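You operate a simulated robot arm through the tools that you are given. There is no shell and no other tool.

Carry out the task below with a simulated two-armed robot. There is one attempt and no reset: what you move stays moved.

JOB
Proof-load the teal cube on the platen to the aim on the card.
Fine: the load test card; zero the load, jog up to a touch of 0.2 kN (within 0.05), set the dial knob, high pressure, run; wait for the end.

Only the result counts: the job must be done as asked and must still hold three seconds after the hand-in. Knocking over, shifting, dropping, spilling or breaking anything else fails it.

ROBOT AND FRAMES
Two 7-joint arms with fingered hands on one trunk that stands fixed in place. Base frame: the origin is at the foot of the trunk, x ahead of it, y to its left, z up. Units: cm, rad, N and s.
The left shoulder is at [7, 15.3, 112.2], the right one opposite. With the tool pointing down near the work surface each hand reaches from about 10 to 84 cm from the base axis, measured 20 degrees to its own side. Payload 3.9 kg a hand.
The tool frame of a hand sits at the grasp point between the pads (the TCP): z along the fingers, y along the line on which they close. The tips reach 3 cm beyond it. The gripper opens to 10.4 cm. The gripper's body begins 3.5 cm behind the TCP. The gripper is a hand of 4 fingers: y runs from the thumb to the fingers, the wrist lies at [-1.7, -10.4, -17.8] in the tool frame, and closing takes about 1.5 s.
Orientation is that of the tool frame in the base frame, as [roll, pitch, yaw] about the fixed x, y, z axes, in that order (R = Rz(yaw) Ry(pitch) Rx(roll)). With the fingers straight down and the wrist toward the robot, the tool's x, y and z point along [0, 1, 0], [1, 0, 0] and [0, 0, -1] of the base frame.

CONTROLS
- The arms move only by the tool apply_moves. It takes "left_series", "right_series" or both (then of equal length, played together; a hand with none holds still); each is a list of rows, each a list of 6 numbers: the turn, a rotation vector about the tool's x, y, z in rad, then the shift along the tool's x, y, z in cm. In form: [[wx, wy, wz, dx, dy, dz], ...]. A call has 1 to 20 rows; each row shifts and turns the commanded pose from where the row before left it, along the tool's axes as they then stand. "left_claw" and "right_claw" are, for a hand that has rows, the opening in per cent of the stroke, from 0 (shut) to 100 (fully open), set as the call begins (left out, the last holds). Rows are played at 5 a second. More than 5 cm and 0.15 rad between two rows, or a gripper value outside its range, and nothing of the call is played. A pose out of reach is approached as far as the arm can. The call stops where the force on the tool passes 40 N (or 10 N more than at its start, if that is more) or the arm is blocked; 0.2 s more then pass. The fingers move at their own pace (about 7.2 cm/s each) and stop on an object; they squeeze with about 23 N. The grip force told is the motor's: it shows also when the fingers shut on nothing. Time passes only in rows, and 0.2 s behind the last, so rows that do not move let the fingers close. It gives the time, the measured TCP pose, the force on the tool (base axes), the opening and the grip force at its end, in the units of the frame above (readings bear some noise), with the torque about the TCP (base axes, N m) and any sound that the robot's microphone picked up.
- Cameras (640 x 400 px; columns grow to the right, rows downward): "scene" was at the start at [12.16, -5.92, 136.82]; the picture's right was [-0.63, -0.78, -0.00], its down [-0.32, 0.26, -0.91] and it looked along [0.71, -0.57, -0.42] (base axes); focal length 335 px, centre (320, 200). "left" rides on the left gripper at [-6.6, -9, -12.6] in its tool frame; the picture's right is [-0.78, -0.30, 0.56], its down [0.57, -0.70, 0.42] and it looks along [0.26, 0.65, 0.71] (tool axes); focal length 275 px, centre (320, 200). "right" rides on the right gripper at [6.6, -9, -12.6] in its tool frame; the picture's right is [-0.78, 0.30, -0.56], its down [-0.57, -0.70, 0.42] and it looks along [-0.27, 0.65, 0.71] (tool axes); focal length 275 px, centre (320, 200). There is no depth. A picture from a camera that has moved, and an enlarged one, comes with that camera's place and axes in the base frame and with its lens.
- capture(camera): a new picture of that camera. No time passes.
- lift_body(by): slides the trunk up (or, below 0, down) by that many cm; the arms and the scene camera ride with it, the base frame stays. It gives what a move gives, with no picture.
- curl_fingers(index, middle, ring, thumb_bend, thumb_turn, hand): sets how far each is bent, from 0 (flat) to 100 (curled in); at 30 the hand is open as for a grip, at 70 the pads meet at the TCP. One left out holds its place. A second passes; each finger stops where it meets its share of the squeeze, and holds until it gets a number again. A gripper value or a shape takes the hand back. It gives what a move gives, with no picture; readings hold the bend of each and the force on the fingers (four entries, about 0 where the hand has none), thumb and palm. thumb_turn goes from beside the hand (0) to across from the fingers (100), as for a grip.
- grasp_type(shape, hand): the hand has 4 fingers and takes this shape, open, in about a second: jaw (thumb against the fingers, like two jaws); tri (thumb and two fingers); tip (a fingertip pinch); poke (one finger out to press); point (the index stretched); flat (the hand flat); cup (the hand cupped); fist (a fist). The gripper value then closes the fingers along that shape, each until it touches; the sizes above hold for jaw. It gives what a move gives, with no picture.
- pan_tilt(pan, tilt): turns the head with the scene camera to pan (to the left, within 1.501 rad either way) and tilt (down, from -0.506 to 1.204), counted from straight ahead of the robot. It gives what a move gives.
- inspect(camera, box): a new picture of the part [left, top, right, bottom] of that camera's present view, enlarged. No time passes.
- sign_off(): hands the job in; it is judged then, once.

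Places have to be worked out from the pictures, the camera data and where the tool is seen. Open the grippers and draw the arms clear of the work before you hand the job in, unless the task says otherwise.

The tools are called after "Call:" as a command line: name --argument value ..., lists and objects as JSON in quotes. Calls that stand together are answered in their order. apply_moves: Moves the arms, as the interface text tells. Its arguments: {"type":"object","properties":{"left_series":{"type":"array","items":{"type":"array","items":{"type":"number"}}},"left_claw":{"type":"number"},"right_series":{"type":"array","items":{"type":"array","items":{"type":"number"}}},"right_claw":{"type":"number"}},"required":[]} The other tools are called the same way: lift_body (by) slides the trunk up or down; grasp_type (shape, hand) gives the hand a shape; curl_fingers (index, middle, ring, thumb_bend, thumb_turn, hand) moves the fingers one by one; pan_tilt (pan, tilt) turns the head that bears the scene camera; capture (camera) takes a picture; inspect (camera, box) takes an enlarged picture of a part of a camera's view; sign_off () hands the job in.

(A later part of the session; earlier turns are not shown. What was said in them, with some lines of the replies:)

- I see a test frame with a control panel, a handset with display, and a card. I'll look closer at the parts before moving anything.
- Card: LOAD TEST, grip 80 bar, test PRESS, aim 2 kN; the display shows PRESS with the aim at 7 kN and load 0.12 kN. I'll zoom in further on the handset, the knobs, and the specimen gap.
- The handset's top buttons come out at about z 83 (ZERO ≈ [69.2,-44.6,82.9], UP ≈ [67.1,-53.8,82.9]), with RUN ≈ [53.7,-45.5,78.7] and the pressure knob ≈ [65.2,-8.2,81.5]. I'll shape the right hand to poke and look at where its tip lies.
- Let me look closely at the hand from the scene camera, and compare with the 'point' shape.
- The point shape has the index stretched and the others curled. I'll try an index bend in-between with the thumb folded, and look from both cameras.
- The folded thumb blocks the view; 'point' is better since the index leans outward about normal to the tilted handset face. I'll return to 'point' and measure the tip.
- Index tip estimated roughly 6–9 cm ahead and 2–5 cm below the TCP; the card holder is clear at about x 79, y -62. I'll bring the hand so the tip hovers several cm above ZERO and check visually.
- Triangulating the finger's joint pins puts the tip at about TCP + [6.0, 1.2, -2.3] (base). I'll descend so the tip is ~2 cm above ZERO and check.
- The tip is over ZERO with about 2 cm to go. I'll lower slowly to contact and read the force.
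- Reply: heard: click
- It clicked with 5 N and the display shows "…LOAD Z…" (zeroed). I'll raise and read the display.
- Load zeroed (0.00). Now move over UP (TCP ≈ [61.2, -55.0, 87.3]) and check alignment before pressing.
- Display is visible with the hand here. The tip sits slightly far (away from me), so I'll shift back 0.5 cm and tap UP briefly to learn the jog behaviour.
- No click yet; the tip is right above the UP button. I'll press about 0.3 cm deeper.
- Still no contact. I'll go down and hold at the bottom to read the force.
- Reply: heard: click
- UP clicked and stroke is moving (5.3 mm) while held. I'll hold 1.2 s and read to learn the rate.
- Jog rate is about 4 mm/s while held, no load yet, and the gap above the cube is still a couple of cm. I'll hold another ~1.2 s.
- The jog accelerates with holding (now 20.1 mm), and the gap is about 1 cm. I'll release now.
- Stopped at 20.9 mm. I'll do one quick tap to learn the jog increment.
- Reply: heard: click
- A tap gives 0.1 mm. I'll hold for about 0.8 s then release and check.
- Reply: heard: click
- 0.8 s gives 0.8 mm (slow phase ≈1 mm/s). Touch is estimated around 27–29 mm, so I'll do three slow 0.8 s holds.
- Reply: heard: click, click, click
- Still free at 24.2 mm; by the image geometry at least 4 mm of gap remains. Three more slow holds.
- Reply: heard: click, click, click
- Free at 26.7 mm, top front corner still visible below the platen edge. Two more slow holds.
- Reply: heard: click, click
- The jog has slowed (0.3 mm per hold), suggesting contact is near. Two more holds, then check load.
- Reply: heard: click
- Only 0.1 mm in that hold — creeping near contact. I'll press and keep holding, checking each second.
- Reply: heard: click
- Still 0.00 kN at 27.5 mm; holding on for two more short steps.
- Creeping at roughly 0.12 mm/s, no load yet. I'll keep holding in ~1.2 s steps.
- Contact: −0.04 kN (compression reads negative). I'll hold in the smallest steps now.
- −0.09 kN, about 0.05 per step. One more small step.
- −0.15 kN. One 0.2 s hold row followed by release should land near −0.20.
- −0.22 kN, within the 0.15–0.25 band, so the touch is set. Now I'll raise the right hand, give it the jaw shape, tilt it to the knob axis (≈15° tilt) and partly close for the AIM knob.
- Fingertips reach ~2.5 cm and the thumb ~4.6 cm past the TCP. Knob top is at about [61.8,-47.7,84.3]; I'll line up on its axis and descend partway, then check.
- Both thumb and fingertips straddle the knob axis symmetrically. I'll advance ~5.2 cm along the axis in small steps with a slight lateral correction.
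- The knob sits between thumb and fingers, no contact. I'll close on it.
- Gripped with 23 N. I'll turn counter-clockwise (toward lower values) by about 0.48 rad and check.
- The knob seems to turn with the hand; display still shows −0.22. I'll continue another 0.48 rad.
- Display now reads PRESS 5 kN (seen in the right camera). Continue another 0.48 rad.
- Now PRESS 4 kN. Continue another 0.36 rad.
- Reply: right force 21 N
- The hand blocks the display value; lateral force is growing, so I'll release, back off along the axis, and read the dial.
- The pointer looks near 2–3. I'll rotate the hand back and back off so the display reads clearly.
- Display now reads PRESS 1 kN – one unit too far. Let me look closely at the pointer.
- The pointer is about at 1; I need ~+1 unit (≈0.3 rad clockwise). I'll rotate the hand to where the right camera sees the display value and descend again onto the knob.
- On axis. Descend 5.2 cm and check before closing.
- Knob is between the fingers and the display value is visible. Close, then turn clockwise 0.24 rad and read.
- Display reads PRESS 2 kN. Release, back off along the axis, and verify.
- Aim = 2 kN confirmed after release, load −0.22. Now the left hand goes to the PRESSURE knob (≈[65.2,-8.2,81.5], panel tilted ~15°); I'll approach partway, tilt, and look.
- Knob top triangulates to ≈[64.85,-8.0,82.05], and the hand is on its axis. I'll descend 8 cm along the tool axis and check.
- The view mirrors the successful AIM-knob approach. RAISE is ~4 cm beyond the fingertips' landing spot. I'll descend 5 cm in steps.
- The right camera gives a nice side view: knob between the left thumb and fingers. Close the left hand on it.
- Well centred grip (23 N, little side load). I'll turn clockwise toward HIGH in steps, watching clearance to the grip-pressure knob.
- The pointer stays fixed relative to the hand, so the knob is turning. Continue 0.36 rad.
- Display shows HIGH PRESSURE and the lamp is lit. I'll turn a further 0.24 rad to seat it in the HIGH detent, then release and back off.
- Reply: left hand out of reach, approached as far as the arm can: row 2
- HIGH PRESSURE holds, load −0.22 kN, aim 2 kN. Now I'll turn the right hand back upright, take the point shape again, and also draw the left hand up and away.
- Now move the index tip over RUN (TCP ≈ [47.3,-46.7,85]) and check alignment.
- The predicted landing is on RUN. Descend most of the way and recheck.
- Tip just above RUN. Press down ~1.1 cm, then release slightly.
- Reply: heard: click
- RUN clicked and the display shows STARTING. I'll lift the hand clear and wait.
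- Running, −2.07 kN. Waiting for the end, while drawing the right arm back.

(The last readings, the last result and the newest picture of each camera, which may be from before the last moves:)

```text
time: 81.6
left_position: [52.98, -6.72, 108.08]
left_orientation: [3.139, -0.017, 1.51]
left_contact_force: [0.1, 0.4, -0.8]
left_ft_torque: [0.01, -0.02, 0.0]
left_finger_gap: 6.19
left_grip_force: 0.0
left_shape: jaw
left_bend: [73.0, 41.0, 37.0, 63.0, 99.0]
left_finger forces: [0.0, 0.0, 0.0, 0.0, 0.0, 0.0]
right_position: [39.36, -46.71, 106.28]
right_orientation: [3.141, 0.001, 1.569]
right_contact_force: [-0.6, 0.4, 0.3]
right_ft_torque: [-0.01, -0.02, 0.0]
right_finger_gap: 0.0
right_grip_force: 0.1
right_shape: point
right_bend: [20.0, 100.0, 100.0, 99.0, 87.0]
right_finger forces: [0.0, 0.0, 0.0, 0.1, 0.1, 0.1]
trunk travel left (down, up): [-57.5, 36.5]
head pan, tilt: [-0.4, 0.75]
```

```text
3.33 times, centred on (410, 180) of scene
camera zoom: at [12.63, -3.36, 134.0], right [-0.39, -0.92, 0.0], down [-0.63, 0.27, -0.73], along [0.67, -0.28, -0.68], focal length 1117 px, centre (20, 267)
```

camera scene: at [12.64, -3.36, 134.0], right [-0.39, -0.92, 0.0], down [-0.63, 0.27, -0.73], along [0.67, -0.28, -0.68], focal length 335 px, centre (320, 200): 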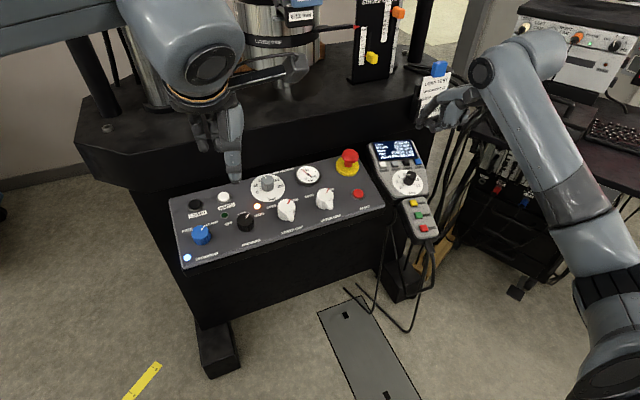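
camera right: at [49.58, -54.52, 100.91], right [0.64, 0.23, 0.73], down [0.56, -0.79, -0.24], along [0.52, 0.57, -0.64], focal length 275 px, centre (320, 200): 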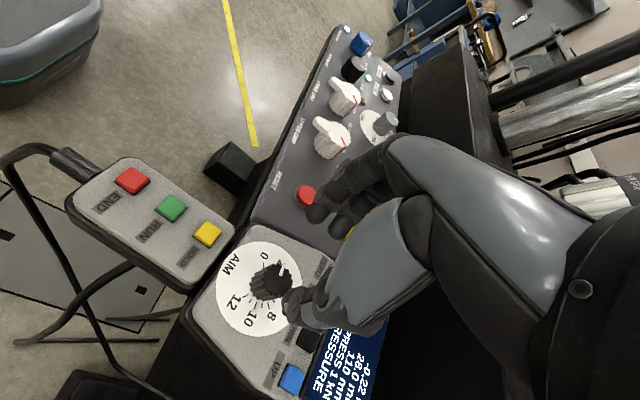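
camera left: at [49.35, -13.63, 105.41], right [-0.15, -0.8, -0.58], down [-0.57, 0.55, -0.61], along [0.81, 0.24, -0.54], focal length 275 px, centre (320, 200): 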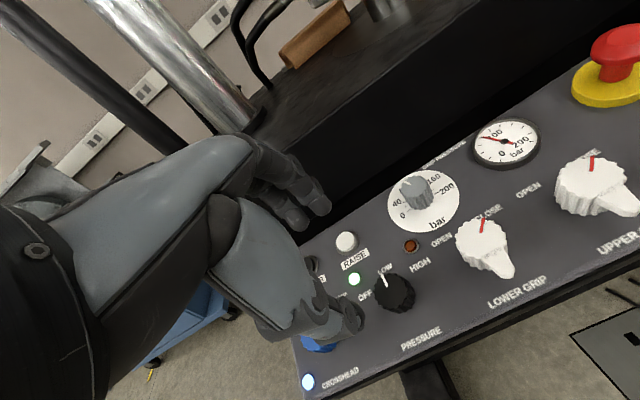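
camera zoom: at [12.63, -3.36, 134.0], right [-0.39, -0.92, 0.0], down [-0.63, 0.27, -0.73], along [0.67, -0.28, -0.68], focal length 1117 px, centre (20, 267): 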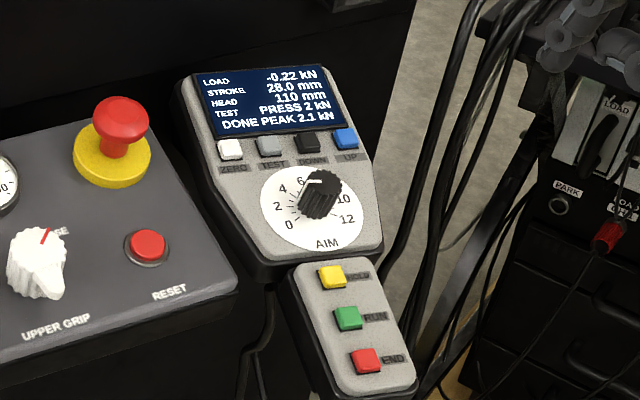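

The test ended: DONE, PEAK 2.1 kN (display aim 2 kN), load back to the touch. I'll open both hands, draw the arms clear, and check the specimen.

Call:
grasp_type --shape "jaw" --hand "right"

Call:
apply_moves --left_series '[[0, 0, 0, 0, -2, -2], [0, 0, 0, 0, -2, -2], [0, 0, 0, 0, -2, 0], [0, 0, 0, 0, -2, 0], [0, 0, 0, 0, 0, 0], [0, 0, 0, 0, 0, 0]]' --right_series '[[0, 0, 0, 0, 0, -2], [0, 0, 0, 0, 0, -2], [0, 0, 0, 0, 0, 0], [0, 0, 0, 0, 0, 0], [0, 0, 0, 0, 0, 0], [0, 0, 0, 0, 0, 0]]' --left_claw 100 --right_claw 100

Call:
pan_tilt --pan -0.5 --tilt 0.55

Call:
capture --camera "scene"

```text
time: 82.5
left_position: [52.96, -6.74, 108.1]
left_orientation: [3.139, -0.016, 1.512]
left_contact_force: [-0.1, 0.0, 0.2]
left_ft_torque: [0.02, 0.0, -0.01]
left_finger_gap: 6.23
left_grip_force: 0.1
left_shape: jaw
left_bend: [73.0, 41.0, 37.0, 63.0, 99.0]
left_finger forces: [0.0, 0.1, 0.1, 0.0, 0.1, 0.0]
right_position: [39.24, -46.86, 106.22]
right_orientation: [3.141, 0.001, 1.57]
right_contact_force: [-0.2, -0.3, 0.1]
right_ft_torque: [-0.01, 0.02, -0.01]
right_finger_gap: 10.36
right_grip_force: 0.1
right_shape: jaw
right_bend: [30.0, 30.0, 30.0, 30.0, 97.0]
right_finger forces: [0.0, 0.0, 0.1, 0.0, 0.0, 0.1]
trunk travel left (down, up): [-57.5, 36.5]
head pan, tilt: [-0.4, 0.75]
```

```text
time: 83.9
left_position: [44.98, -6.14, 112.06]
left_orientation: [3.139, -0.015, 1.513]
left_contact_force: [-0.1, 0.8, 0.6]
left_ft_torque: [-0.04, 0.01, -0.02]
left_finger_gap: 10.37
left_grip_force: 0.0
left_shape: jaw
left_bend: [30.0, 30.0, 30.0, 30.0, 97.0]
left_finger forces: [0.0, 0.0, 0.0, 0.0, 0.1, 0.1]
right_position: [39.31, -46.77, 110.04]
right_orientation: [3.142, -0.001, 1.569]
right_contact_force: [-0.7, 1.2, 0.5]
right_ft_torque: [-0.01, 0.03, -0.01]
right_finger_gap: 10.37
right_grip_force: 0.0
right_shape: jaw
right_bend: [30.0, 30.0, 30.0, 30.0, 97.0]
right_finger forces: [0.0, 0.0, 0.0, 0.0, 0.0, 0.0]
trunk travel left (down, up): [-57.5, 36.5]
head pan, tilt: [-0.4, 0.75]
```

```text
time: 84.7
left_position: [44.97, -6.28, 112.08]
left_orientation: [3.139, -0.015, 1.51]
left_contact_force: [0.0, 0.2, 0.7]
left_ft_torque: [0.0, 0.0, 0.02]
left_finger_gap: 10.36
left_grip_force: 0.0
left_shape: jaw
left_bend: [30.0, 30.0, 30.0, 30.0, 97.0]
left_finger forces: [0.0, 0.0, 0.0, 0.0, 0.0, 0.0]
right_position: [39.3, -46.68, 110.18]
right_orientation: [3.141, 0.0, 1.569]
right_contact_force: [0.4, 0.9, 0.2]
right_ft_torque: [0.03, 0.0, 0.0]
right_finger_gap: 10.4
right_grip_force: 0.2
right_shape: jaw
right_bend: [30.0, 30.0, 30.0, 30.0, 97.0]
right_finger forces: [0.1, 0.0, 0.1, 0.1, 0.0, 0.0]
trunk travel left (down, up): [-57.5, 36.5]
head pan, tilt: [-0.499, 0.55]
```

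```text
taken
camera scene: at [12.88, -4.42, 135.73], right [-0.48, -0.88, 0.0], down [-0.46, 0.25, -0.85], along [0.75, -0.41, -0.52], focal length 335 px, centre (320, 200)
```

scene: 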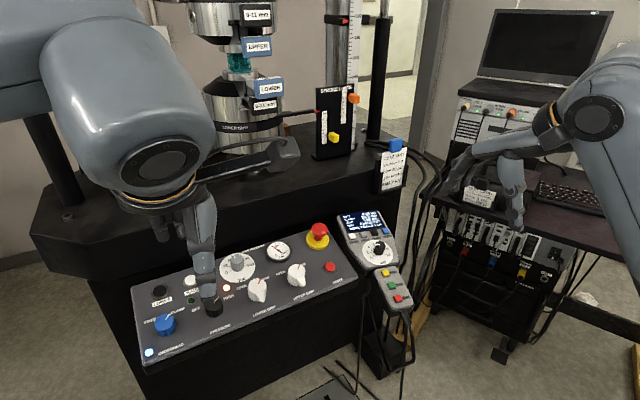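

Call:
inspect --camera "scene" --box '[190, 20, 300, 110]'

Call:
inspect --camera "scene" --box '[330, 200, 420, 310]'

Call:
inspect --camera "scene" --box '[130, 220, 360, 360]'

```text
4.44 times, centred on (245, 65) of scene
camera zoom: at [12.88, -4.42, 135.73], right [-0.48, -0.88, 0.0], down [-0.46, 0.25, -0.85], along [0.75, -0.41, -0.52], focal length 1489 px, centre (653, 800)
```

zoom: 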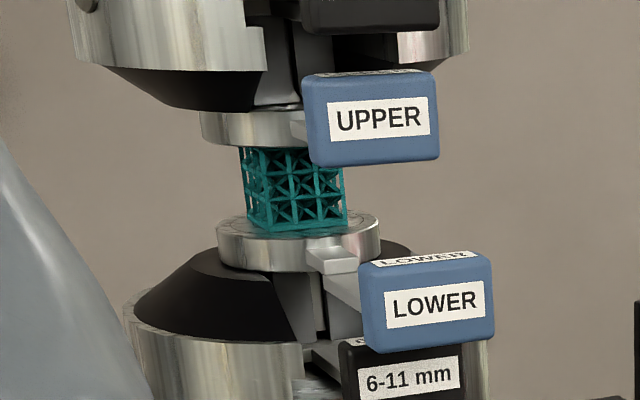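

```text
3.64 times, centred on (375, 255) of scene
camera zoom: at [12.88, -4.42, 135.73], right [-0.48, -0.88, 0.0], down [-0.46, 0.25, -0.85], along [0.75, -0.41, -0.52], focal length 1218 px, centre (120, 0)
```

zoom: 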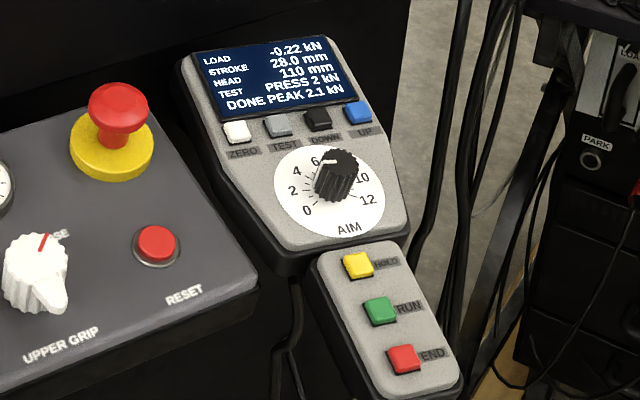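

```text
2.78 times, centred on (245, 290) of scene
camera zoom: at [12.88, -4.42, 135.73], right [-0.48, -0.88, 0.0], down [-0.46, 0.25, -0.85], along [0.75, -0.41, -0.52], focal length 932 px, centre (529, -50)
```

zoom: 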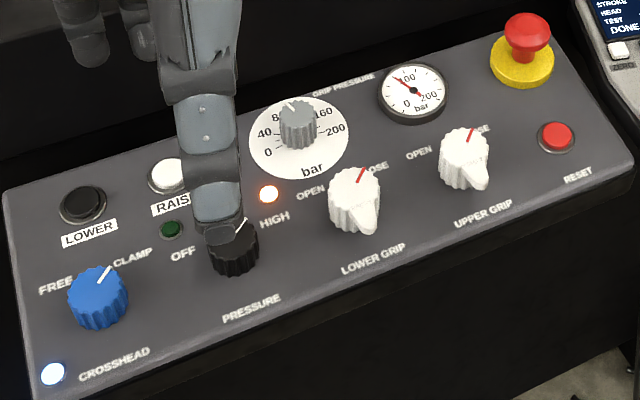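

The cube is intact between the platens. The display holds DONE, peak 2.1 kN for the 2 kN aim, with the load back at −0.22 kN. Both hands are open and clear, so I'm handing in.

Call:
sign_off

```text
The job is handed in.
```

The proof-load test on the teal cube ran to its end. The display showed "DONE PEAK 2.1 kN" against the card's aim of 2 kN, so the peak is about 0.1 kN over.

- **Zero and touch:** I zeroed the load, then jogged up to a touch of 0.22 kN (the display shows −0.22 because compression reads negative). That is inside 0.2 ± 0.05.
- **Aim dial:** The dial came in at 7 kN. I first turned it one unit too far, to 1, and brought it back so the display reads "PRESS 2 kN". By eye the pointer sits slightly above the 2 mark, which may explain the 2.1 kN peak. I did not reset the dial and run it again.
- **Pressure and run:** I turned the pressure knob to HIGH and pressed RUN. The load was 2.07 kN when I read it during the run, and it then dropped back to the touch load.

At hand-in the cube looked intact between the platens. The grip pressure was already at about the card's 80 bar, so I left it alone. I saw nothing else moved or pressed. Both hands were open and clear of the machine, and the pressure knob was left on HIGH.
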